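You operate a simulated robot arm through the tools that you are given. There is no shell and no other tool.

The job below is to be done with a simulated robot arm. You get a single attempt, and the scene is never put back.

Task
Brush the spilt tea off the bench into the deep drawer.
Fine: put the brush back and shut the drawer. Set down upright: brush. Where these are worked on the way, their far stop is far enough and under half their travel is too little: deep drawer.

The check looks at the end state, three seconds after you hand in, the way a careful person would. Anything else that was tipped, shoved, dropped, spilled or broken makes it a failure.

Robot
A 7-joint arm with a two-finger parallel gripper, fixed in place. Base frame: the origin is on the floor under the middle of its stand, x ahead of it, y to its left, z up. Units: cm, degrees, N and s.
It reaches about 147.9 cm from its shoulder. Its first joint turns from -166.0 to 166.0 degrees. Payload 4.4 kg.
Tool frame: the origin (TCP) lies between the finger pads and is the grasp point; the fingertips stand 2.3 cm ahead of it; z points along the fingers, y is the line along which they close. The gripper opens to 9.4 cm. The fingers are 3.8 cm wide and 1 cm thick; the gripper's body (5.4 by 9.6 cm) begins 3.9 cm behind the TCP.
Orientation is that of the tool frame in the base frame, as a unit quaternion [x, y, z, w]. With the fingers straight down and closing along the base's y, the tool's x points along the base's -x, its y along +y and its z along -z.

Tools
- The arm moves only by the tool send_rows. Its argument "increments" is text: rows parted by semicolons, each of 7 numbers parted by spaces: the shift along the tool's x, y, z in units of 40 mm (1.0 is 40 mm), then the turn, a rotation vector about the tool's x, y, z in units of 4 degrees (1.0 is 4 degrees), then the closure, from 0 (fully open) to 1 (shut). In form: x y z wx wy wz hand; .... A call has 1 to 20 rows; each row shifts and turns the commanded pose from where the row before left it, along the tool's axes as they then stand. A call with a number of a shift or a turn outside -1 to 1 is refused whole. Each row takes 0.2 s and may step no farther than 5 cm and 8.6 degrees from the row before; otherwise, or with a gripper value out of range, the whole call is refused. Where a pose cannot be reached the arm comes as near as it can. A force on the tool above 80 N (or 10 N above the force at the start of the call, whichever is more), or a blocked arm, ends the call early, and 0.2 s more pass. Each finger travels about 7.2 cm/s and halts on what it meets, pressing with about 28 N; the grip force reading is that of the motor and also rises with nothing between the fingers. The clock runs only during rows and for 0.2 s after the last one: add rows that do not move to give the fingers time. It gives the time, the measured TCP pose, the force on the tool (base axes), the opening and the grip force at its end, in the units of the frame above (readings bear some noise), with the torque about the TCP (base axes, N m) and any sound that the robot's microphone picked up.
- Cameras (640 x 400 px; columns grow to the right, rows downward): "scene" is fixed at [4.83, -49.82, 151.22]; the picture's right is [0.86, -0.51, 0.00], its down [-0.22, -0.36, -0.91] and it looks along [0.47, 0.78, -0.42] (base axes); focal length 361 px, centre (320, 200). "wrist" rides on the gripper at [8.7, 1.6, -7.4] in the tool frame; the picture's right is [-0.18, 0.98, 0.00], its down [-0.58, -0.11, -0.81] and it looks along [-0.79, -0.15, 0.59] (tool axes); focal length 243 px, centre (320, 200). There is no depth. A picture from a camera that has moved, and an enlarged one, comes with that camera's place and axes in the base frame and with its lens.
- grab_frame(camera): a new picture of that camera. No time passes.
- zoom(camera, box): a new picture of the part [left, top, right, bottom] of that camera's present view, enlarged. No time passes.
- finish_job(): hands the job in; it is judged then, once.

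Places have to be worked out from the pictures, the camera data and where the tool is seen. Open the gripper and draw the arm clear of the work before you hand the job in, unless the task says otherwise.

The tools are called after ">>>" by a JSON object that holds its "api" and its "payload". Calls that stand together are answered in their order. send_rows: Moves the arm, as the interface text tells. Its arguments: {"type":"object","properties":{"increments":{"type":"string"}},"required":["increments"]} The other tools are called the same way: grab_frame (camera) takes a picture; zoom (camera, box) takes an enlarged picture of a part of a camera's view; finish_job () hands the job in.

At the start:

```text
t: 0.0
tcp_pos: [41.6, 78.44, 107.55]
tool_rot: [0.0, 1.0, 0.001, 0.0]
ft_force: [0.0, -0.3, 0.6]
moment: [0.01, -0.01, -0.02]
width: 9.41
gripper_force: 0.0
```

scene: 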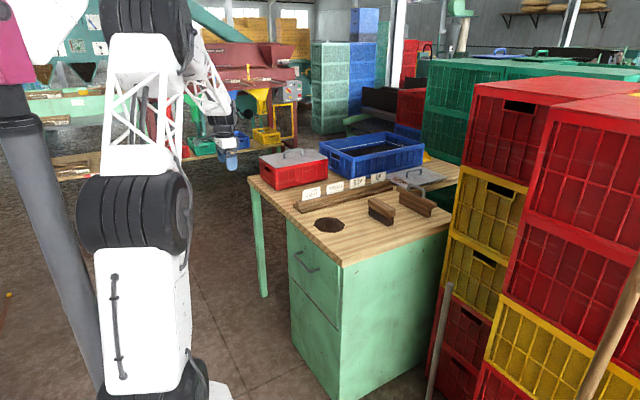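
wrist: 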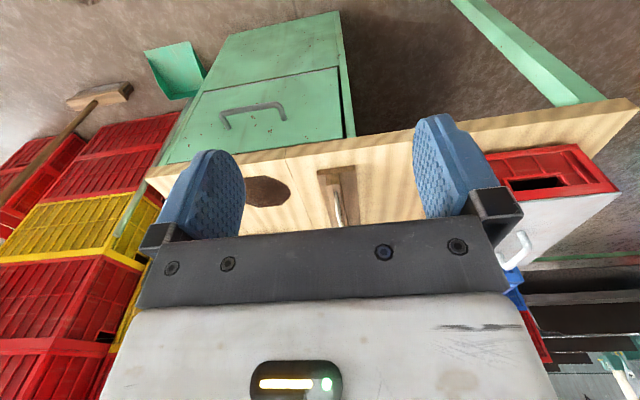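

I'll start by looking closely at the bench, the brush, the tea and the drawer.

>>> {"api": "zoom", "payload": {"camera": "scene", "box": [240, 130, 480, 280]}}

>>> {"api": "zoom", "payload": {"camera": "scene", "box": [290, 170, 450, 270]}}

>>> {"api": "zoom", "payload": {"camera": "wrist", "box": [100, 0, 640, 260]}}

```text
2.67 times, centred on (360, 205) of scene
camera zoom: at [4.83, -49.82, 151.22], right [0.86, -0.51, 0.0], down [-0.22, -0.36, -0.91], along [0.47, 0.78, -0.42], focal length 962 px, centre (213, 187)
```

zoom: 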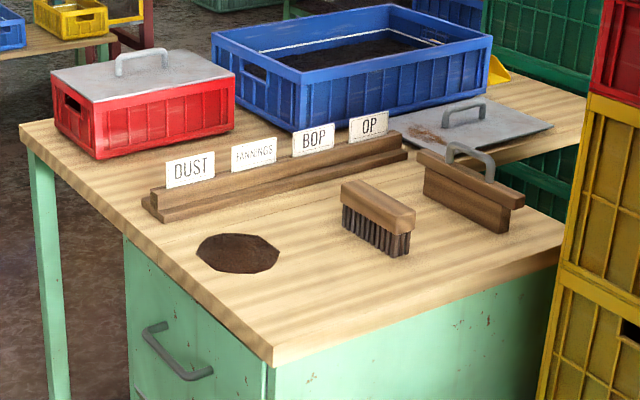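

```text
4.00 times, centred on (370, 220) of scene
camera zoom: at [4.83, -49.82, 151.22], right [0.86, -0.51, 0.0], down [-0.22, -0.36, -0.91], along [0.47, 0.78, -0.42], focal length 1443 px, centre (120, 120)
```

zoom: 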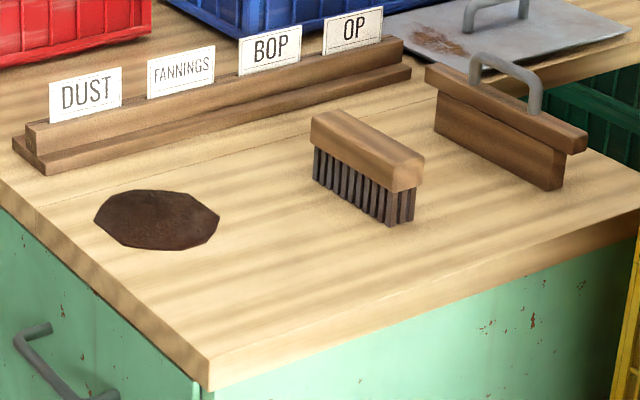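

```text
1.19 times, centred on (370, 130) of wrist
camera zoom: at [33.01, 80.02, 114.97], right [0.18, 0.98, 0.0], down [0.58, -0.11, 0.81], along [0.79, -0.15, -0.59], focal length 288 px, centre (261, 283)
```

zoom: 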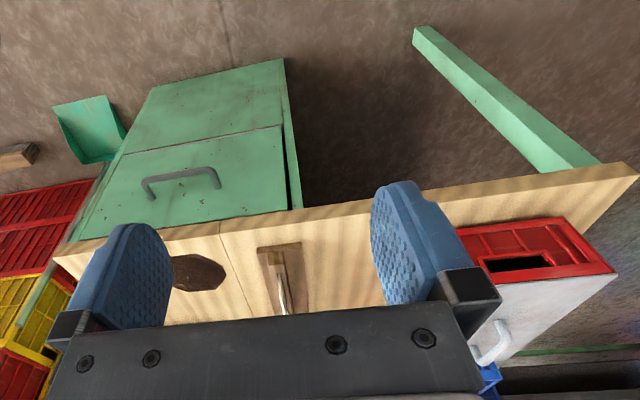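

The two views agree on the bench top at z≈80, the tea around (74, 59.5), the brush near (95.5, 52.5), and the drawer handle bar at x≈61, y 52–67, z≈67. I'll enlarge the brush, tea, drawer front and rail to refine this.

>>> {"api": "zoom", "payload": {"camera": "scene", "box": [355, 185, 435, 235]}}

>>> {"api": "zoom", "payload": {"camera": "scene", "box": [270, 200, 430, 300]}}

>>> {"api": "zoom", "payload": {"camera": "wrist", "box": [130, 0, 370, 220]}}

>>> {"api": "zoom", "payload": {"camera": "scene", "box": [300, 205, 364, 245]}}

```text
8.00 times, centred on (395, 210) of scene
camera zoom: at [4.83, -49.82, 151.22], right [0.86, -0.51, 0.0], down [-0.22, -0.36, -0.91], along [0.47, 0.78, -0.42], focal length 2886 px, centre (-280, 120)
```

zoom: 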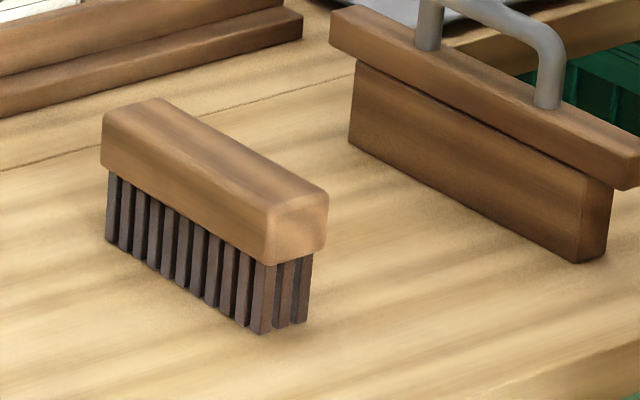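

```text
4.00 times, centred on (350, 250) of scene
camera zoom: at [4.83, -49.82, 151.22], right [0.86, -0.51, 0.0], down [-0.22, -0.36, -0.91], along [0.47, 0.78, -0.42], focal length 1443 px, centre (200, 0)
```

zoom: 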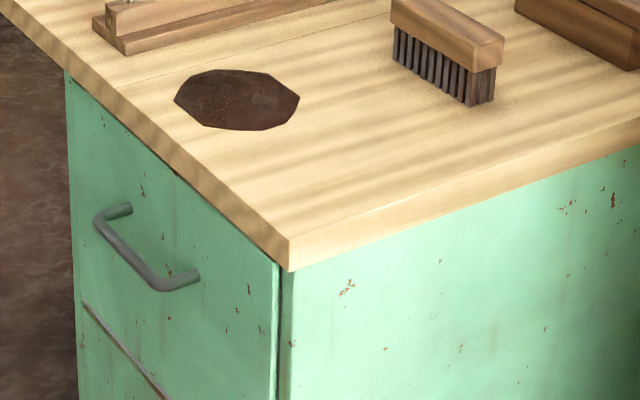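

```text
1.82 times, centred on (250, 110) of wrist
camera zoom: at [33.01, 80.02, 114.97], right [0.18, 0.98, 0.0], down [0.58, -0.11, 0.81], along [0.79, -0.15, -0.59], focal length 441 px, centre (447, 364)
```

zoom: 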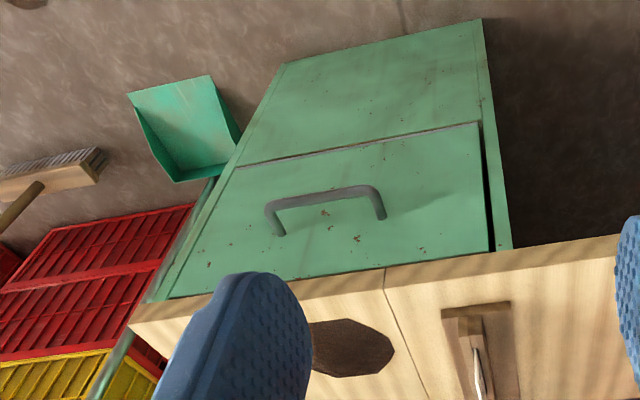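

```text
10.00 times, centred on (332, 225) of scene
camera zoom: at [4.83, -49.82, 151.22], right [0.86, -0.51, 0.0], down [-0.22, -0.36, -0.91], along [0.47, 0.78, -0.42], focal length 3608 px, centre (200, -50)
```

zoom: 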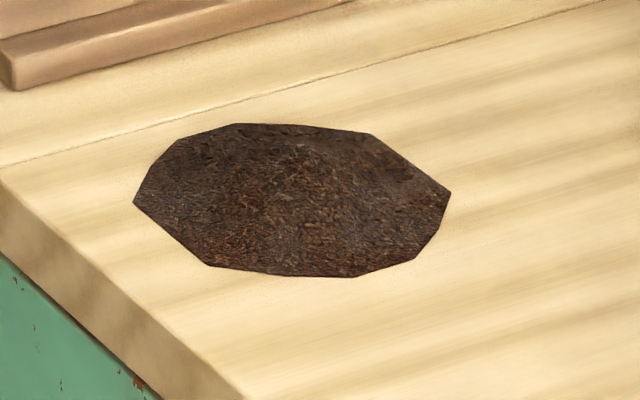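

The tea is a low mound about 12 cm across and lines up with the drawer handle in y. The brush is a 13.5 × 4.3 cm block with its long side along y. I'll turn the gripper so the fingers point forward and 30° down, closing across the bar, while it stays high and clear.

>>> {"api": "send_rows", "payload": {"increments": "0 0 0 -0.556 -0.556 0.964 0.2; 0 0 0 -0.556 -0.556 0.964 0.4; 0 0 0 -0.556 -0.556 0.964 0.5; 0 0 0 -0.556 -0.556 0.964 0.5; 0 0 0 -0.556 -0.556 0.964 0.5; 0 0 0 -0.556 -0.556 0.964 0.5; 0 0 0 -0.556 -0.556 0.964 0.5; 0 0 0 -0.556 -0.556 0.964 0.5; 0 0 0 -0.556 -0.556 0.964 0.5; 0 0 0 -0.556 -0.556 0.964 0.5; 0 0 0 -0.556 -0.556 0.964 0.5"}}

```text
t: 2.4
tcp_pos: [41.71, 78.38, 105.8]
tool_rot: [0.357, 0.89, 0.197, 0.205]
ft_force: [0.4, 0.6, -0.4]
moment: [-0.01, 0.02, 0.01]
width: 4.69
gripper_force: 0.0
```

The orientation follows as computed. I'll finish the turn.

>>> {"api": "send_rows", "payload": {"increments": "0 0 0 -0.556 -0.556 0.964 0.5; 0 0 0 -0.556 -0.556 0.964 0.5; 0 0 0 -0.556 -0.556 0.964 0.5; 0 0 0 -0.556 -0.556 0.964 0.5; 0 0 0 -0.556 -0.556 0.964 0.5; 0 0 0 -0.556 -0.556 0.964 0.5; 0 0 0 -0.556 -0.556 0.964 0.5; 0 0 0 -0.556 -0.556 0.964 0.5; 0 0 0 -0.556 -0.556 0.964 0.5; 0 0 0 -0.556 -0.556 0.964 0.5; 0 0 0 0 0 0 0.5"}}

>>> {"api": "grab_frame", "payload": {"camera": "scene"}}

>>> {"api": "grab_frame", "payload": {"camera": "wrist"}}

```text
t: 4.8
tcp_pos: [41.42, 78.4, 107.64]
tool_rot: [0.559, 0.694, 0.322, 0.32]
ft_force: [0.0, -1.1, -0.5]
moment: [0.0, -0.03, -0.03]
width: 4.69
gripper_force: 0.0
out of reach, approached as far as the arm can: row 9, 10
```

```text
taken
```

scene: 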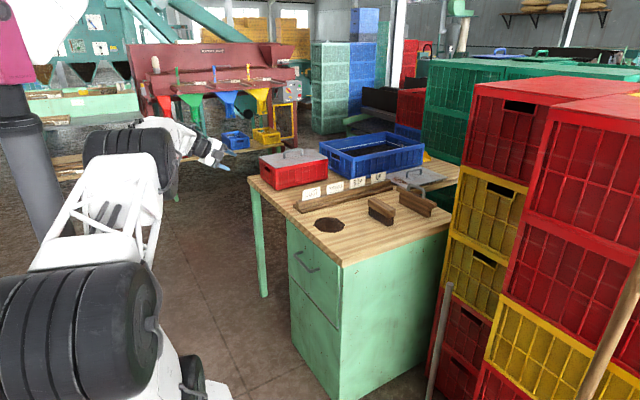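

```text
taken
camera wrist: at [35.08, 86.47, 112.48], right [0.59, -0.01, 0.81], down [-0.61, -0.66, 0.44], along [0.53, -0.75, -0.4], focal length 243 px, centre (320, 200)
```

wrist: 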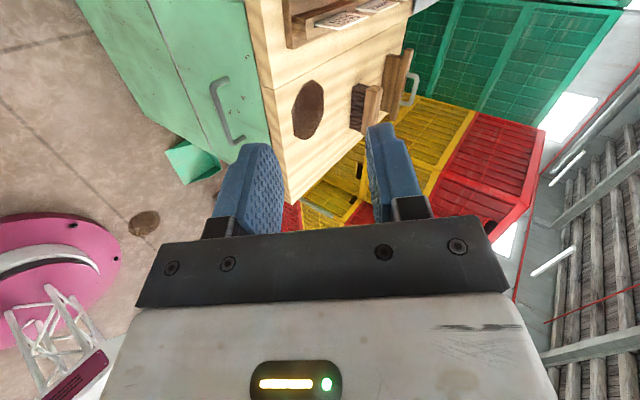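

The turn stopped about 12° short, at a wrist limit in this spot. I'll move halfway toward the handle's pre-grasp point, where the arm should have more freedom, and check the pose.

>>> {"api": "send_rows", "payload": {"increments": "-0.473 -0.632 0.585 0 0 0 0.5; -0.473 -0.632 0.585 0 0 0 0.5; -0.473 -0.632 0.585 0 0 0 0.5; -0.473 -0.632 0.585 0 0 0 0.5; 0 0 0 0 0 0 0.5; 0 0 0 0 0 0 0.5"}}

```text
t: 6.2
tcp_pos: [49.12, 71.93, 101.31]
tool_rot: [0.555, 0.704, 0.31, 0.317]
ft_force: [0.6, -0.3, -0.2]
moment: [-0.03, -0.04, 0.02]
width: 4.71
gripper_force: 0.2
out of reach, approached as far as the arm can: row 1, 2, 3, 4
```

The arm is still limited here, so I'll check its configuration in the picture.

>>> {"api": "grab_frame", "payload": {"camera": "scene"}}

```text
taken
```

scene: 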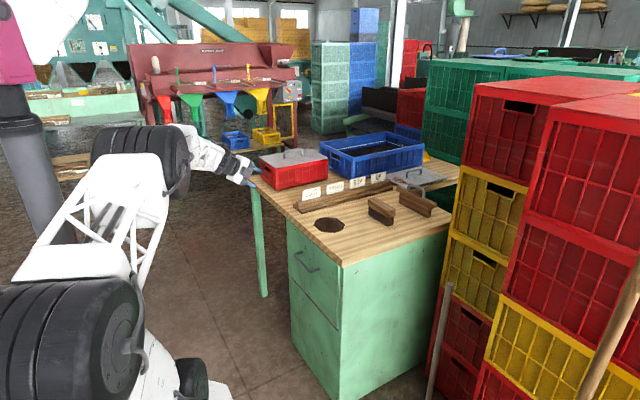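

The forearm seems to be at a wrist limit with this roll. I'll back the turn out and then try the mirror-image roll, which gives the same pointing direction with the fingers swapped.

>>> {"api": "send_rows", "payload": {"increments": "0 0 0 0.556 0.556 -0.964 0.5; 0 0 0 0.556 0.556 -0.964 0.5; 0 0 0 0.556 0.556 -0.964 0.5; 0 0 0 0.556 0.556 -0.964 0.5; 0 0 0 0.556 0.556 -0.964 0.5; 0 0 0 0.556 0.556 -0.964 0.5; 0 0 0 0.556 0.556 -0.964 0.5; 0 0 0 0.556 0.556 -0.964 0.5; 0 0 0 0.556 0.556 -0.964 0.5; 0 0 0 0.556 0.556 -0.964 0.5; 0 0 0 0 0 0 0.5; 0 0 0 0 0 0 0.5"}}

```text
t: 8.8
tcp_pos: [49.08, 71.72, 101.25]
tool_rot: [0.279, 0.933, 0.162, 0.16]
ft_force: [-0.2, 1.0, -0.6]
moment: [0.01, 0.0, 0.03]
width: 4.71
gripper_force: 0.2
```

The commanded pose re-anchors to the reached pose, and turning back worked. Now I'll turn the other way, toward the mirrored roll with the tool's x along −y.

>>> {"api": "send_rows", "payload": {"increments": "0 0 0 0.263 -0.262 -0.97 0.5; 0 0 0 0.263 -0.262 -0.97 0.5; 0 0 0 0.263 -0.262 -0.97 0.5; 0 0 0 0.263 -0.262 -0.97 0.5; 0 0 0 0.263 -0.262 -0.97 0.5; 0 0 0 0.263 -0.262 -0.97 0.5; 0 0 0 0.263 -0.262 -0.97 0.5; 0 0 0 0.263 -0.262 -0.97 0.5; 0 0 0 0.263 -0.262 -0.97 0.5; 0 0 0 0.263 -0.262 -0.97 0.5; 0 0 0 0.263 -0.262 -0.97 0.5; 0 0 0 0.263 -0.262 -0.97 0.5; 0 0 0 0.263 -0.262 -0.97 0.5; 0 0 0 0.263 -0.262 -0.97 0.5; 0 0 0 0.263 -0.262 -0.97 0.5; 0 0 0 0.263 -0.262 -0.97 0.5; 0 0 0 0 0 0 0.5"}}

>>> {"api": "grab_frame", "payload": {"camera": "scene"}}

```text
t: 12.4
tcp_pos: [49.1, 71.82, 101.37]
tool_rot: [-0.2, 0.923, -0.115, 0.307]
ft_force: [0.7, -0.8, -0.1]
moment: [0.0, -0.01, 0.03]
width: 4.7
gripper_force: 0.0
```

```text
taken
```

scene: 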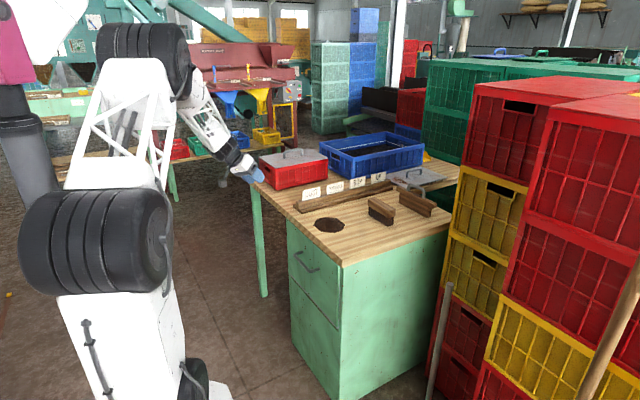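

The arm reaches this roll comfortably with the elbow up. I'll finish the turn toward forward and 30° down.

>>> {"api": "send_rows", "payload": {"increments": "0 0 0 0.263 -0.262 -0.97 0.5; 0 0 0 0.263 -0.262 -0.97 0.5; 0 0 0 0.263 -0.262 -0.97 0.5; 0 0 0 0.263 -0.262 -0.97 0.5; 0 0 0 0.263 -0.262 -0.97 0.5; 0 0 0 0.263 -0.262 -0.97 0.5; 0 0 0 0.263 -0.262 -0.97 0.5; 0 0 0 0.263 -0.262 -0.97 0.5; 0 0 0 0.263 -0.262 -0.97 0.5; 0 0 0 0.263 -0.262 -0.97 0.5; 0 0 0 0.263 -0.262 -0.97 0.5; 0 0 0 0.263 -0.262 -0.97 0.5; 0 0 0 0.263 -0.262 -0.97 0.5; 0 0 0 0.263 -0.262 -0.97 0.5; 0 0 0 0.263 -0.262 -0.97 0.5; 0 0 0 0.263 -0.262 -0.97 0.5; 0 0 0 0 0 0 0.5"}}

>>> {"api": "grab_frame", "payload": {"camera": "scene"}}

>>> {"api": "grab_frame", "payload": {"camera": "wrist"}}

```text
t: 16.0
tcp_pos: [49.1, 71.73, 101.34]
tool_rot: [0.613, -0.611, 0.355, -0.354]
ft_force: [0.6, -0.3, 0.1]
moment: [0.04, 0.0, -0.01]
width: 4.7
gripper_force: 0.1
```

```text
taken
```

scene: 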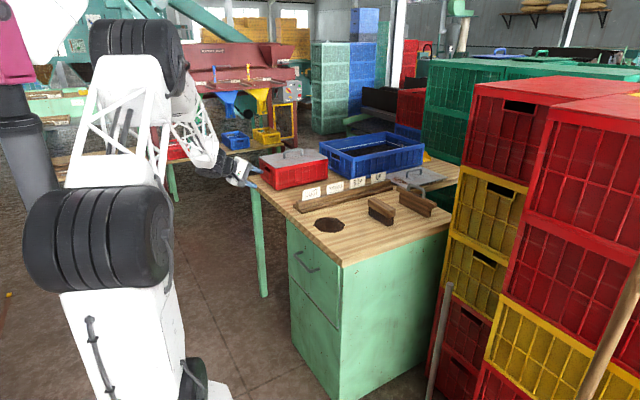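

```text
taken
camera wrist: at [42.01, 63.11, 103.68], right [-0.49, 0.18, -0.85], down [-0.65, 0.58, 0.5], along [0.59, 0.79, -0.17], focal length 243 px, centre (320, 200)
```

wrist: 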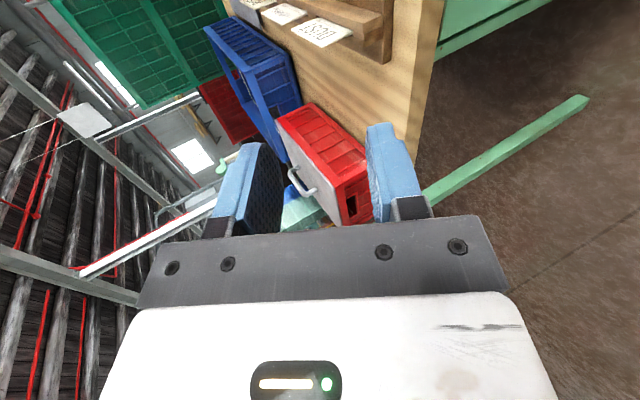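

The orientation is reached exactly. I'll descend to a point in front of the handle, around (49, 59.5, 74).

>>> {"api": "send_rows", "payload": {"increments": "0.381 0.74 0.424 0 0 0 0.5; 0.381 0.74 0.424 0 0 0 0.5; 0.381 0.74 0.424 0 0 0 0.5; 0.381 0.74 0.424 0 0 0 0.5; 0.381 0.74 0.424 0 0 0 0.5; 0.381 0.74 0.424 0 0 0 0.5; 0.381 0.74 0.424 0 0 0 0.5; 0.381 0.74 0.424 0 0 0 0.5; 0 0 0 0 0 0 0.5"}}

>>> {"api": "grab_frame", "payload": {"camera": "scene"}}

>>> {"api": "grab_frame", "payload": {"camera": "wrist"}}

```text
t: 18.0
tcp_pos: [49.07, 59.69, 73.93]
tool_rot: [0.612, -0.612, 0.354, -0.355]
ft_force: [-0.4, -0.2, 0.2]
moment: [0.0, 0.0, -0.02]
width: 4.69
gripper_force: 0.1
```

```text
taken
```

scene: 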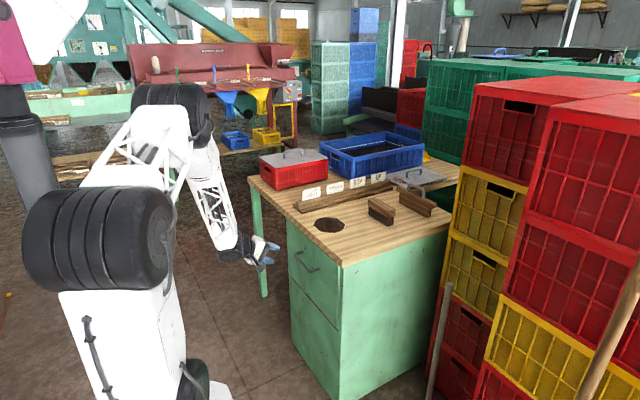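

```text
taken
camera wrist: at [41.85, 50.96, 76.34], right [-0.49, 0.18, -0.85], down [-0.64, 0.58, 0.5], along [0.59, 0.79, -0.17], focal length 243 px, centre (320, 200)
```

wrist: 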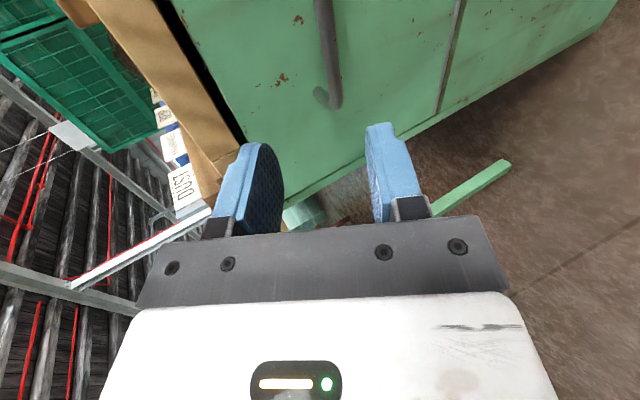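

The handle bar triangulates to x≈61.2, z≈66.4, with its y centre about 59.3. I'll advance along the tool axis to about 4 cm short and check.

>>> {"api": "send_rows", "payload": {"increments": "0.05 0.11 0.4 0 0 0 0.5; 0 0 0.5 0 0 0 0.5; 0 0 0.5 0 0 0 0.5; 0 0 0.5 0 0 0 0.5; 0 0 0.5 0 0 0 0.5; 0 0 0 0 0 0 0.5"}}

>>> {"api": "grab_frame", "payload": {"camera": "wrist"}}

>>> {"api": "zoom", "payload": {"camera": "scene", "box": [240, 200, 400, 300]}}

```text
t: 19.4
tcp_pos: [57.28, 59.32, 68.98]
tool_rot: [-0.612, 0.612, -0.354, 0.354]
ft_force: [-0.4, -0.3, 0.6]
moment: [0.01, 0.01, 0.02]
width: 4.7
gripper_force: 0.0
```

```text
taken
camera wrist: at [50.09, 50.72, 71.24], right [-0.49, 0.18, -0.85], down [-0.64, 0.58, 0.5], along [0.59, 0.79, -0.17], focal length 243 px, centre (320, 200)
```

wrist: 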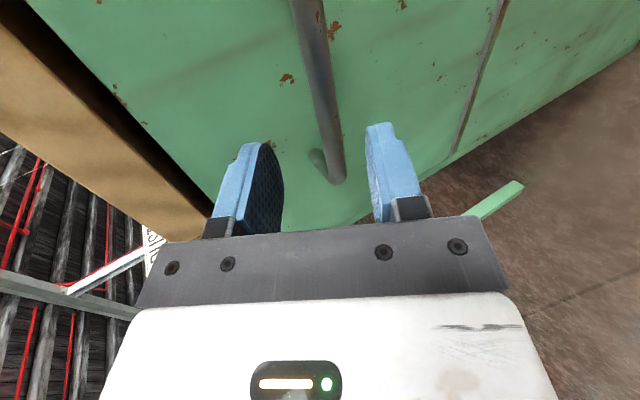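

```text
4.00 times, centred on (320, 250) of scene
camera zoom: at [4.83, -49.82, 151.22], right [0.86, -0.51, 0.0], down [-0.22, -0.36, -0.91], along [0.47, 0.78, -0.42], focal length 1443 px, centre (320, 0)
```

zoom: 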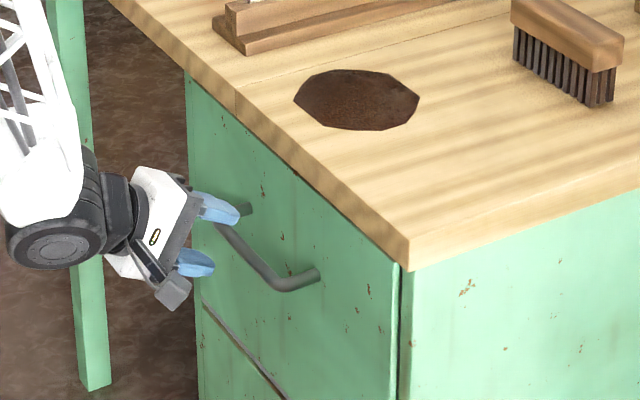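

The bar sits between the fingers, slightly nearer the lower one. I'll advance the last ~3.9 cm with a small downward trim, then close on it.

>>> {"api": "send_rows", "payload": {"increments": "0 0.04 0.25 0 0 0 0.5; 0 0.03 0.25 0 0 0 0.5; 0 0 0.25 0 0 0 0.5; 0 0 0.22 0 0 0 0.5; 0 0 0 0 0 0 0.5; 0 0 0 0 0 0 0.8; 0 0 0 0 0 0 1; 0 0 0 0 0 0 1; 0 0 0 0 0 0 1; 0 0 0 0 0 0 1"}}

>>> {"api": "grab_frame", "payload": {"camera": "wrist"}}

>>> {"api": "zoom", "payload": {"camera": "scene", "box": [240, 200, 400, 300]}}

```text
t: 21.6
tcp_pos: [60.37, 59.35, 66.59]
tool_rot: [-0.612, 0.613, -0.354, 0.353]
ft_force: [-3.8, 9.7, -21.0]
moment: [0.52, 0.26, 0.21]
width: 1.36
gripper_force: 45.2
```

```text
taken
camera wrist: at [53.2, 50.64, 68.94], right [-0.49, 0.18, -0.85], down [-0.64, 0.58, 0.5], along [0.59, 0.79, -0.17], focal length 243 px, centre (320, 200)
```

wrist: 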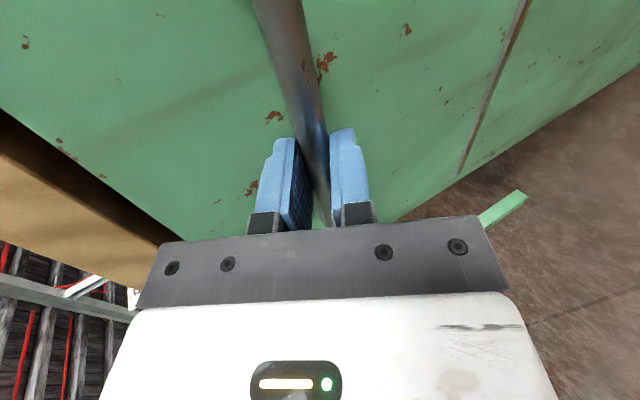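

```text
4.00 times, centred on (320, 250) of scene
camera zoom: at [4.83, -49.82, 151.22], right [0.86, -0.51, 0.0], down [-0.22, -0.36, -0.91], along [0.47, 0.78, -0.42], focal length 1443 px, centre (320, 0)
```

zoom: 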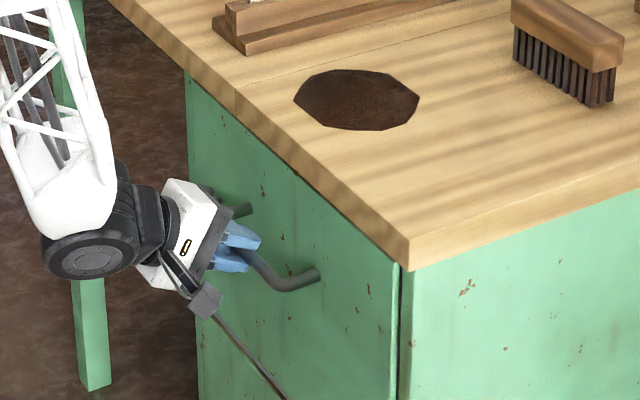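

The bar is gripped, with 1.36 cm between the fingers and the grip motor at 45 N. I'll pull gently along −x and watch the forces.

>>> {"api": "send_rows", "payload": {"increments": "0 0.08 -0.05 0 0 0 1; 0 0.125 -0.2165 0 0 0 1; 0 0.125 -0.2165 0 0 0 1; 0 0.125 -0.2165 0 0 0 1; 0 0.125 -0.2165 0 0 0 1; 0 0.125 -0.2165 0 0 0 1; 0 0.125 -0.2165 0 0 0 1"}}

>>> {"api": "zoom", "payload": {"camera": "scene", "box": [240, 200, 400, 300]}}

```text
t: 23.2
tcp_pos: [54.05, 59.37, 66.57]
tool_rot: [-0.612, 0.612, -0.354, 0.354]
ft_force: [3.5, -36.1, 21.9]
moment: [-0.17, -0.29, -0.27]
width: 1.4
gripper_force: 45.2
```

```text
4.00 times, centred on (320, 250) of scene
camera zoom: at [4.83, -49.82, 151.22], right [0.86, -0.51, 0.0], down [-0.22, -0.36, -0.91], along [0.47, 0.78, -0.42], focal length 1443 px, centre (320, 0)
```

zoom: 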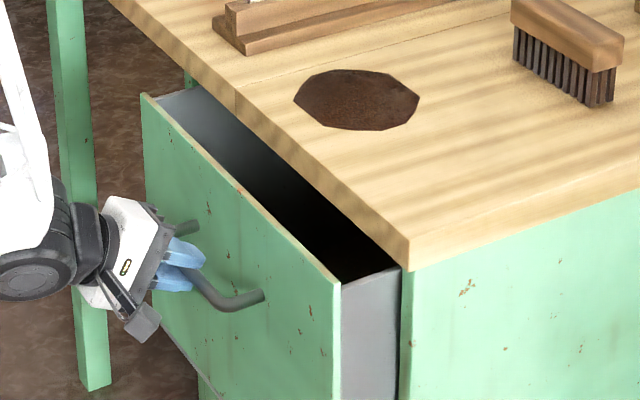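

The drawer slides out. There is some sideways and vertical strain on the grip, so I'll trim it slightly and keep pulling.

>>> {"api": "send_rows", "payload": {"increments": "0.05 -0.03 -0.02 0 0 0 1; 0 0.2 -0.3464 0 0 0 1; 0 0.2 -0.3464 0 0 0 1; 0 0.2 -0.3464 0 0 0 1; 0 0.2 -0.3464 0 0 0 1; 0 0.2 -0.3464 0 0 0 1; 0 0.2 -0.3464 0 0 0 1; 0 0 0 0 0 0 1"}}

>>> {"api": "zoom", "payload": {"camera": "scene", "box": [200, 180, 400, 305]}}

```text
t: 25.0
tcp_pos: [44.39, 59.26, 66.66]
tool_rot: [-0.612, 0.613, -0.354, 0.353]
ft_force: [2.0, 1.9, -10.6]
moment: [-0.01, 0.08, -0.13]
width: 1.38
gripper_force: 45.1
```

```text
3.20 times, centred on (300, 242) of scene
camera zoom: at [4.83, -49.82, 151.22], right [0.86, -0.51, 0.0], down [-0.22, -0.36, -0.91], along [0.47, 0.78, -0.42], focal length 1155 px, centre (384, 64)
```

zoom: 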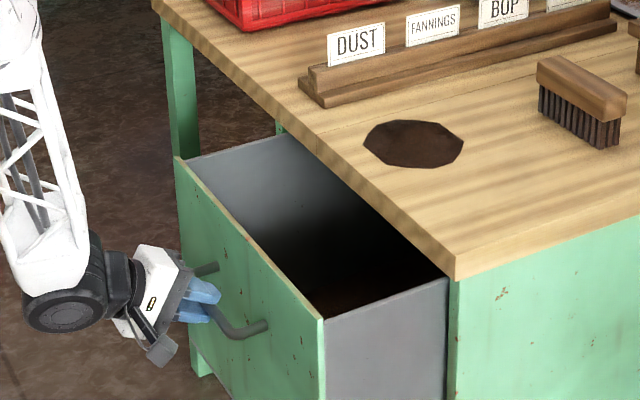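

It is about 16 cm open and the forces are low. I'll keep pulling toward the far stop.

>>> {"api": "send_rows", "payload": {"increments": "0 0.2 -0.3464 0 0 0 1; 0 0.2 -0.3464 0 0 0 1; 0 0.2 -0.3464 0 0 0 1; 0 0.2 -0.3464 0 0 0 1; 0 0.2 -0.3464 0 0 0 1; 0 0.2 -0.3464 0 0 0 1; 0 0.2 -0.3464 0 0 0 1; 0 0 0 0 0 0 1"}}

>>> {"api": "grab_frame", "payload": {"camera": "scene"}}

```text
t: 26.8
tcp_pos: [33.11, 59.13, 66.61]
tool_rot: [-0.612, 0.612, -0.354, 0.354]
ft_force: [2.1, -13.3, 5.1]
moment: [-0.05, -0.04, -0.42]
width: 1.36
gripper_force: 44.8
```

```text
taken
```

scene: 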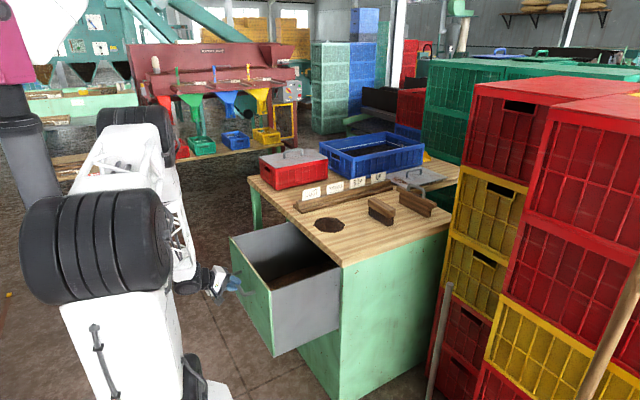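

About 27 cm open. I'll continue in smaller steps to find the stop.

>>> {"api": "send_rows", "payload": {"increments": "0 0.15 -0.26 0 0 0 1; 0 0.15 -0.26 0 0 0 1; 0 0.15 -0.26 0 0 0 1; 0 0.15 -0.26 0 0 0 1; 0 0.15 -0.26 0 0 0 1; 0 0.15 -0.26 0 0 0 1; 0 0 0 0 0 0 1"}}

>>> {"api": "grab_frame", "payload": {"camera": "scene"}}

```text
t: 28.4
tcp_pos: [26.06, 59.21, 66.68]
tool_rot: [-0.612, 0.612, -0.354, 0.354]
ft_force: [0.9, -18.7, -2.4]
moment: [-0.25, 0.02, -0.8]
width: 1.39
gripper_force: 45.3
```

```text
taken
```

scene: 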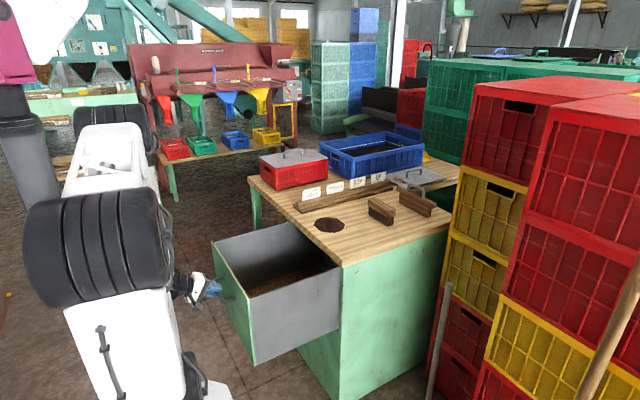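

About 34 cm open with no stop yet. I'll continue carefully.

>>> {"api": "send_rows", "payload": {"increments": "0 0.125 -0.2165 0 0 0 1; 0 0.125 -0.2165 0 0 0 1; 0 0.125 -0.2165 0 0 0 1; 0 0.125 -0.2165 0 0 0 1; 0 0 0 0 0 0 1"}}

>>> {"api": "zoom", "payload": {"camera": "scene", "box": [150, 180, 390, 330]}}

```text
t: 29.1
tcp_pos: [23.86, 59.23, 66.92]
tool_rot: [-0.609, 0.613, -0.356, 0.355]
ft_force: [19.1, -3.8, 1.1]
moment: [-0.87, -0.2, 0.31]
width: 1.37
gripper_force: 45.3
stopped in row 3: the force on the tool passed its limit at 89 N (the readings are from after the stop); the commanded pose is now the measured one
```

```text
2.67 times, centred on (270, 255) of scene
camera zoom: at [4.83, -49.82, 151.22], right [0.86, -0.51, 0.0], down [-0.22, -0.36, -0.91], along [0.47, 0.78, -0.42], focal length 962 px, centre (453, 53)
```

zoom: 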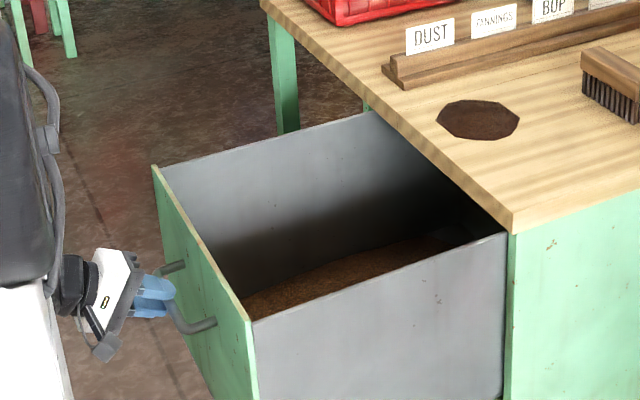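

The force spiked at 36.5 cm, so the drawer is at its far stop. I'll release the bar, back off along the tool axis, and check that the drawer stays open.

>>> {"api": "send_rows", "payload": {"increments": "0 0 0 0 0 0 0.5; 0 0 0 0 0 0 0.5; 0 0 0 0 0 0 0.5; 0 0 -0.3 0 0 0 0.5; 0 0 -0.4 0 0 0 0.5; 0 0 -0.5 0 0 0 0.5; 0 0 -0.5 0 0 0 0.5; 0 0 0 0 0 0 0.5"}}

>>> {"api": "grab_frame", "payload": {"camera": "scene"}}

>>> {"api": "grab_frame", "payload": {"camera": "wrist"}}

```text
t: 30.9
tcp_pos: [18.77, 58.43, 69.44]
tool_rot: [-0.608, 0.615, -0.362, 0.347]
ft_force: [0.1, 0.5, 0.1]
moment: [-0.03, -0.03, -0.04]
width: 4.69
gripper_force: 0.2
```

```text
taken
```

scene: 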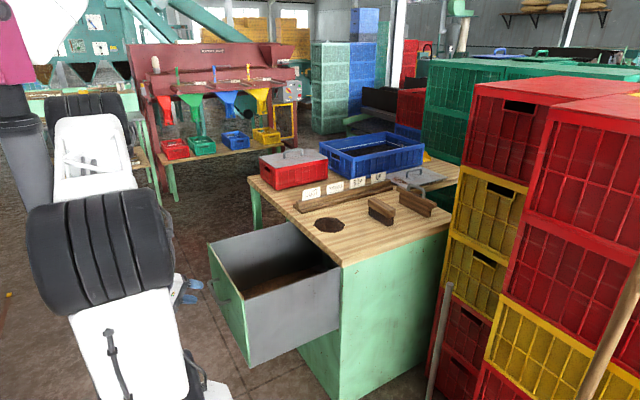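

```text
taken
camera wrist: at [11.53, 49.85, 71.73], right [-0.48, 0.18, -0.86], down [-0.63, 0.6, 0.49], along [0.6, 0.78, -0.18], focal length 243 px, centre (320, 200)
```

wrist: 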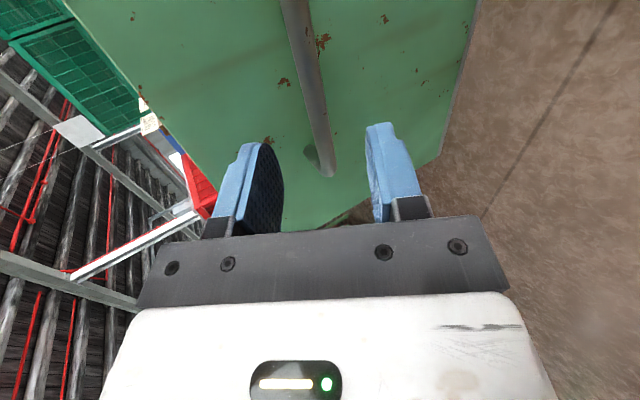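

The drawer stays open and the gripper is clear. I'll lift straight up, then move forward above the bench.

>>> {"api": "send_rows", "payload": {"increments": "0 -0.866 -0.5 0 0 0 0.5; 0 -0.866 -0.5 0 0 0 0.5; 0 -0.866 -0.5 0 0 0 0.5; 0 -0.866 -0.5 0 0 0 0.5; 0 -0.866 -0.5 0 0 0 0.5; 0 -0.866 -0.5 0 0 0 0.5; 0 -0.866 -0.5 0 0 0 0.5; 0 -0.866 -0.5 0 0 0 0.5; 0 -0.866 -0.5 0 0 0 0.5; 0 0 0 0 0 0 0.5"}}

```text
t: 32.1
tcp_pos: [19.13, 49.56, 71.46]
tool_rot: [0.647, -0.565, 0.442, -0.258]
ft_force: [0.1, -0.6, 1.4]
moment: [0.0, -0.01, 0.03]
width: 4.71
gripper_force: 0.0
stopped in row 5: the arm was blocked; the commanded pose is now the measured one
```

The arm was blocked on the way up, possibly by itself in this folded posture. I'll look before doing anything else.

>>> {"api": "grab_frame", "payload": {"camera": "scene"}}

>>> {"api": "grab_frame", "payload": {"camera": "wrist"}}

>>> {"api": "zoom", "payload": {"camera": "scene", "box": [20, 80, 340, 400]}}

```text
taken
```

scene: 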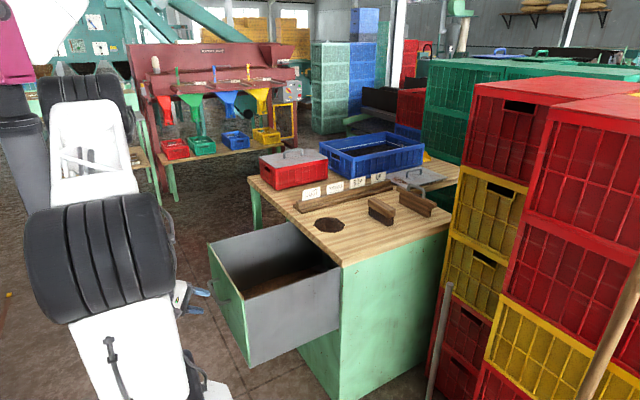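

```text
taken
camera wrist: at [11.72, 42.15, 76.23], right [-0.49, -0.05, -0.87], down [-0.62, 0.72, 0.31], along [0.61, 0.7, -0.38], focal length 243 px, centre (320, 200)
```

wrist: 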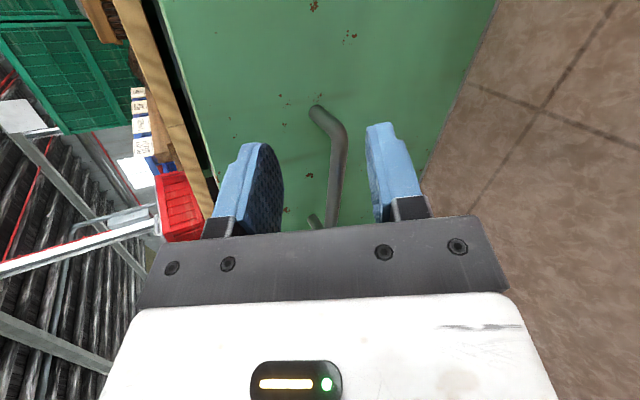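

```text
1.25 times, centred on (180, 240) of scene
camera zoom: at [4.83, -49.82, 151.22], right [0.86, -0.51, 0.0], down [-0.22, -0.36, -0.91], along [0.47, 0.78, -0.42], focal length 451 px, centre (495, 150)
```

zoom: 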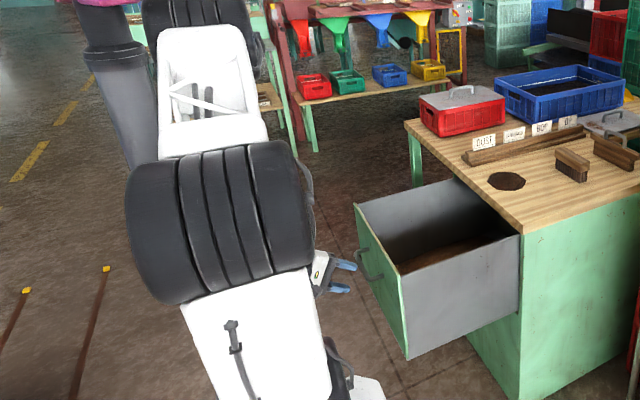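

The arm is folded too tightly near its own base to go straight up. I'll move out sideways in +y, past the drawer's left end and away from the base, where it can unfold.

>>> {"api": "send_rows", "payload": {"increments": "-0.959 -0.228 -0.166 0 0 0 0.5; -0.959 -0.228 -0.166 0 0 0 0.5; 0 0 0 0 0 0 0.5"}}

```text
t: 32.9
tcp_pos: [19.05, 58.23, 72.58]
tool_rot: [0.646, -0.568, 0.437, -0.263]
ft_force: [-0.1, 0.0, 0.2]
moment: [0.02, 0.01, 0.0]
width: 4.72
gripper_force: 0.1
```

That freed it. I'll continue in +y.

>>> {"api": "send_rows", "payload": {"increments": "-0.959 -0.228 -0.166 0 0 0 0.5; -0.959 -0.228 -0.166 0 0 0 0.5; -0.959 -0.228 -0.166 0 0 0 0.5; -0.959 -0.228 -0.166 0 0 0 0.5; -0.959 -0.228 -0.166 0 0 0 0.5; -0.959 -0.228 -0.166 0 0 0 0.5; -0.959 -0.228 -0.166 0 0 0 0.5; 0 0 0 0 0 0 0.5"}}

>>> {"api": "grab_frame", "payload": {"camera": "scene"}}

```text
t: 34.8
tcp_pos: [24.02, 86.72, 83.87]
tool_rot: [-0.611, 0.611, -0.411, 0.292]
ft_force: [-0.8, -1.4, -0.2]
moment: [-0.03, 0.02, -0.03]
width: 4.71
gripper_force: 0.1
stopped in row 8: the arm was blocked; the commanded pose is now the measured one
```

```text
taken
```

scene: 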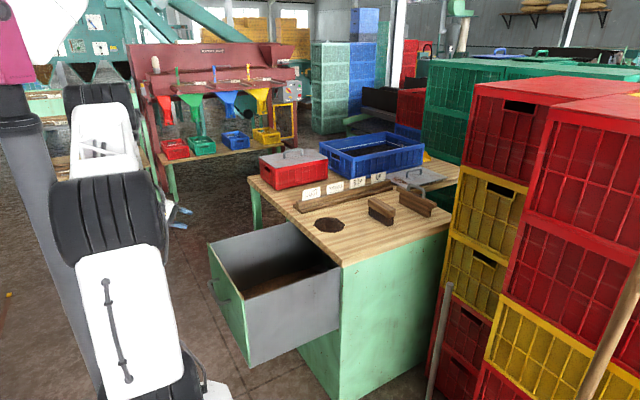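

The gripper is now beyond the drawer's left end at (24, 87, 84). I'll go up and slightly forward from here in short steps.

>>> {"api": "send_rows", "payload": {"increments": "0.1 -0.858 -0.35 0 0 0 0.5; 0.1 -0.858 -0.35 0 0 0 0.5; 0.1 -0.858 -0.35 0 0 0 0.5; 0 0 0 0 0 0 0.5; 0 0 0 0 0 0 0.5"}}

>>> {"api": "grab_frame", "payload": {"camera": "scene"}}

```text
t: 36.0
tcp_pos: [24.92, 87.21, 94.84]
tool_rot: [0.612, -0.609, 0.411, -0.293]
ft_force: [0.4, 0.0, 1.4]
moment: [-0.01, 0.01, -0.01]
width: 4.73
gripper_force: 0.0
```

```text
taken
```

scene: 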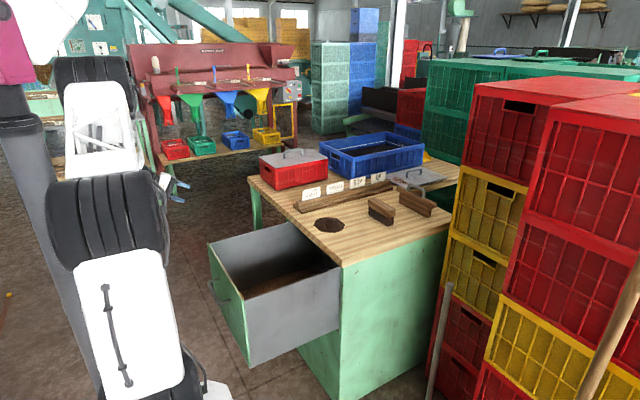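

It moves freely now. I'll continue diagonally up and forward, back toward the starting region.

>>> {"api": "send_rows", "payload": {"increments": "0.02 -0.92 0.39 0 0 0 0.5; 0.02 -0.92 0.39 0 0 0 0.5; 0.02 -0.92 0.39 0 0 0 0.5; 0.02 -0.92 0.39 0 0 0 0.5; 0.02 -0.92 0.39 0 0 0 0.5; 0 0 0 -0.996 -0.167 0.004 0.5; 0 0 0 -0.996 -0.167 0.004 0.5; 0 0 0 -0.996 -0.167 0.004 0.5; 0 0 0 -0.996 -0.167 0.004 0.5; 0 0 0 -0.996 -0.167 0.004 0.4; 0 0 0 -0.996 -0.167 0.004 0.4; 0 0 0 -0.996 -0.167 0.004 0.3; 0 0 0 -0.996 -0.167 0.004 0.3; 0 0 0 -0.996 -0.167 0.004 0.2; 0 0 0 -0.996 -0.167 0.004 0.2; 0 0 0 -0.996 -0.167 0.004 0.2; 0 0 0 -0.996 -0.167 0.004 0.2; 0 0 0 -0.996 -0.167 0.004 0.2; 0 0 0 -0.996 -0.167 0.004 0.2; 0 0 0 -0.996 -0.167 0.004 0.2"}}

>>> {"api": "grab_frame", "payload": {"camera": "scene"}}

```text
t: 40.2
tcp_pos: [41.02, 87.3, 106.86]
tool_rot: [-0.707, 0.707, 0.001, -0.001]
ft_force: [-0.5, 0.4, -0.8]
moment: [0.0, 0.03, -0.02]
width: 7.54
gripper_force: 0.0
```

```text
taken
```

scene: 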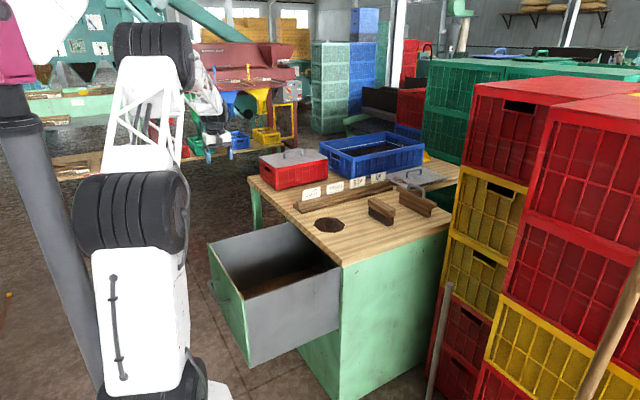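

The gripper now points straight down, closing along x. I'll move at this height to above the brush.

>>> {"api": "send_rows", "payload": {"increments": "0.616 -0.973 0 0 0 0 0.2; 0.616 -0.973 0 0 0 0 0.2; 0.616 -0.973 0 0 0 0 0.2; 0.616 -0.973 0 0 0 0 0.2; 0.616 -0.973 0 0 0 0 0.2; 0.616 -0.973 0 0 0 0 0.2; 0.616 -0.973 0 0 0 0 0.2; 0.616 -0.973 0 0 0 0 0.2; 0.616 -0.973 0 0 0 0 0.2; 0.616 -0.973 0 0 0 0 0.2; 0.616 -0.973 0 0 0 0 0.2; 0.616 -0.973 0 0 0 0 0.2; 0.616 -0.973 0 0 0 0 0.2; 0.616 -0.973 0 0 0 0 0.2; 0 0 0 0 0 0 0.2"}}

>>> {"api": "grab_frame", "payload": {"camera": "scene"}}

>>> {"api": "grab_frame", "payload": {"camera": "wrist"}}

```text
t: 43.4
tcp_pos: [95.42, 52.8, 106.65]
tool_rot: [-0.707, 0.708, 0.001, 0.001]
ft_force: [0.1, -0.3, -0.3]
moment: [0.0, -0.01, 0.01]
width: 7.5
gripper_force: 0.0
```

```text
taken
```

scene: 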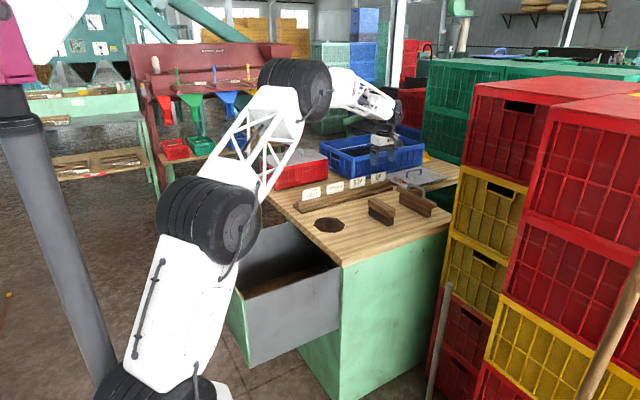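

```text
taken
camera wrist: at [93.88, 44.15, 114.05], right [-0.98, 0.19, 0.0], down [0.11, 0.58, 0.81], along [0.15, 0.79, -0.59], focal length 243 px, centre (320, 200)
```

wrist: 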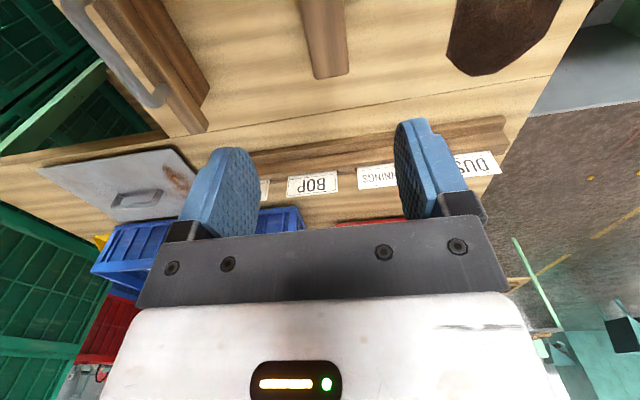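

The brush is below and between the fingers. I'll enlarge the wrist view to pin down its x and y.

>>> {"api": "zoom", "payload": {"camera": "wrist", "box": [240, 0, 440, 125]}}

>>> {"api": "zoom", "payload": {"camera": "scene", "box": [340, 100, 440, 240]}}

```text
3.20 times, centred on (340, 62) of wrist
camera zoom: at [93.88, 44.15, 114.05], right [-0.98, 0.19, 0.0], down [0.11, 0.58, 0.81], along [0.15, 0.79, -0.59], focal length 776 px, centre (256, 640)
```

zoom: 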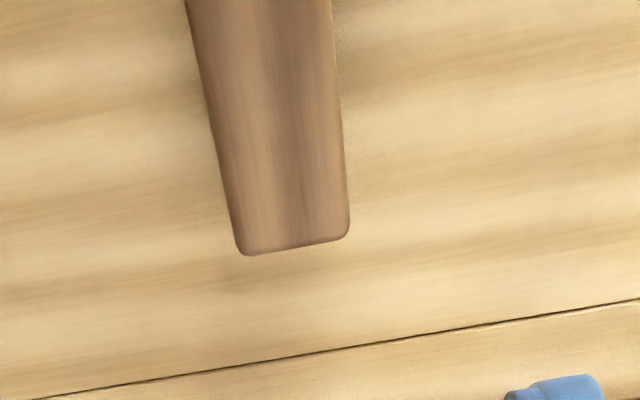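

```text
2.86 times, centred on (390, 170) of scene
camera zoom: at [4.83, -49.82, 151.22], right [0.86, -0.51, 0.0], down [-0.22, -0.36, -0.91], along [0.47, 0.78, -0.42], focal length 1031 px, centre (120, 286)
```

zoom: 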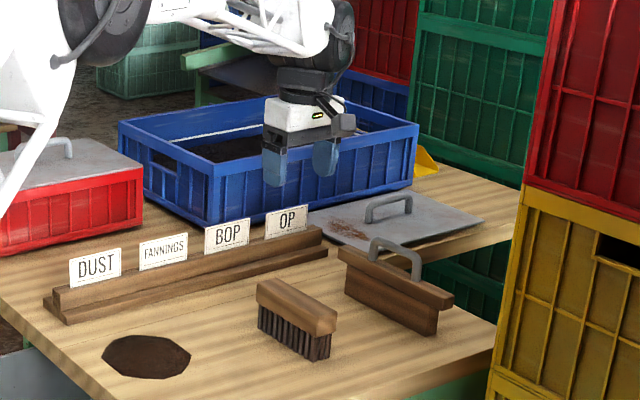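

From the wrist view the brush block spans x≈93.1–97.0, with its far end at y≈57.7, so the centre should be near (95.05, 51.1). I'll descend part-way over that point and look again.

>>> {"api": "send_rows", "payload": {"increments": "0.2 0.045 0.7 0 0 0 0.2; 0.225 0.045 0.7 0 0 0 0.2; 0 0 0.7 0 0 0 0.2; 0 0 0.7 0 0 0 0.2; 0 0 0 0 0 0 0.2"}}

>>> {"api": "grab_frame", "payload": {"camera": "wrist"}}

>>> {"api": "zoom", "payload": {"camera": "scene", "box": [340, 130, 440, 240]}}

```text
t: 44.6
tcp_pos: [95.02, 51.18, 95.37]
tool_rot: [-0.706, 0.708, 0.001, 0.001]
ft_force: [0.0, -0.1, -0.1]
moment: [0.02, -0.01, 0.0]
width: 7.52
gripper_force: 0.2
```

```text
taken
camera wrist: at [93.6, 42.48, 102.79], right [-0.98, 0.19, 0.0], down [0.11, 0.58, 0.81], along [0.15, 0.79, -0.59], focal length 243 px, centre (320, 200)
```

wrist: 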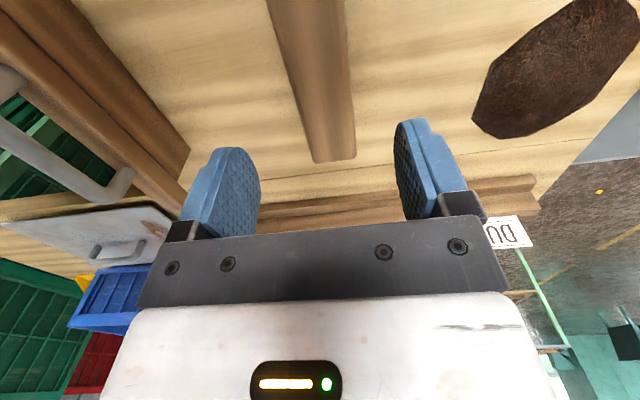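

```text
3.64 times, centred on (390, 185) of scene
camera zoom: at [4.83, -49.82, 151.22], right [0.86, -0.51, 0.0], down [-0.22, -0.36, -0.91], along [0.47, 0.78, -0.42], focal length 1312 px, centre (66, 254)
```

zoom: 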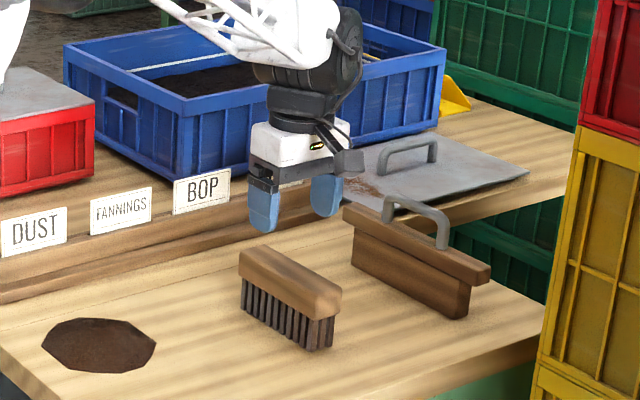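

The brush is well centred below the gripper, with its top at z≈87 and its centre near (95.1, 51.1). I'll descend so the pads bracket the wooden block, then close.

>>> {"api": "send_rows", "payload": {"increments": "0 -0.02 0.5 0 0 0 0.2; 0 0 0.5 0 0 0 0.2; 0 0 0.5 0 0 0 0.2; 0 0 0.5 0 0 0 0.2; 0 0 0.42 0 0 0 0.2; 0 0 0 0 0 0 0.2"}}

>>> {"api": "grab_frame", "payload": {"camera": "wrist"}}

>>> {"api": "zoom", "payload": {"camera": "scene", "box": [350, 150, 430, 230]}}

```text
t: 46.0
tcp_pos: [95.18, 50.89, 85.84]
tool_rot: [-0.706, 0.708, 0.001, 0.0]
ft_force: [-0.2, 0.0, 0.0]
moment: [0.02, 0.04, -0.01]
width: 7.52
gripper_force: 0.1
```

```text
taken
camera wrist: at [93.69, 42.36, 93.23], right [-0.98, 0.19, 0.0], down [0.11, 0.58, 0.81], along [0.15, 0.79, -0.59], focal length 243 px, centre (320, 200)
```

wrist: 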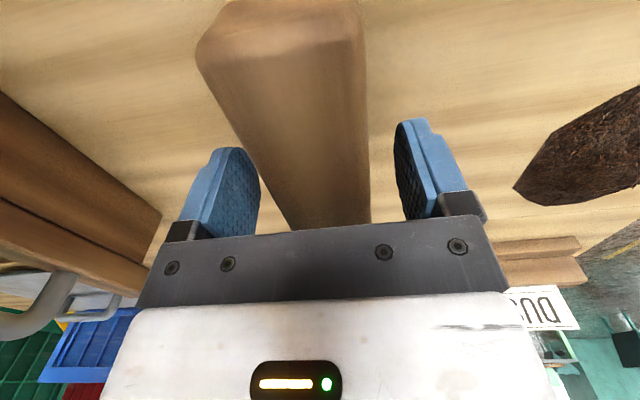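

```text
5.00 times, centred on (390, 190) of scene
camera zoom: at [4.83, -49.82, 151.22], right [0.86, -0.51, 0.0], down [-0.22, -0.36, -0.91], along [0.47, 0.78, -0.42], focal length 1804 px, centre (-30, 250)
```

zoom: 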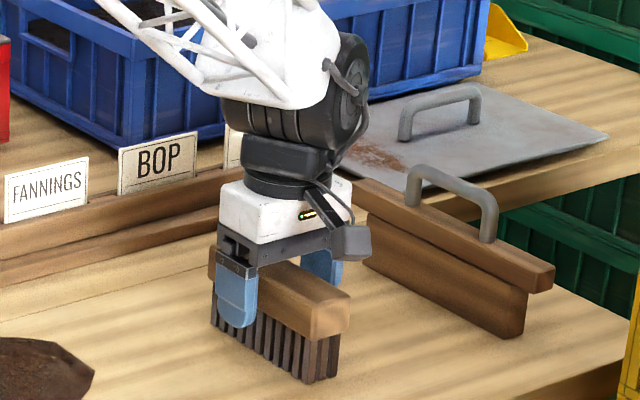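

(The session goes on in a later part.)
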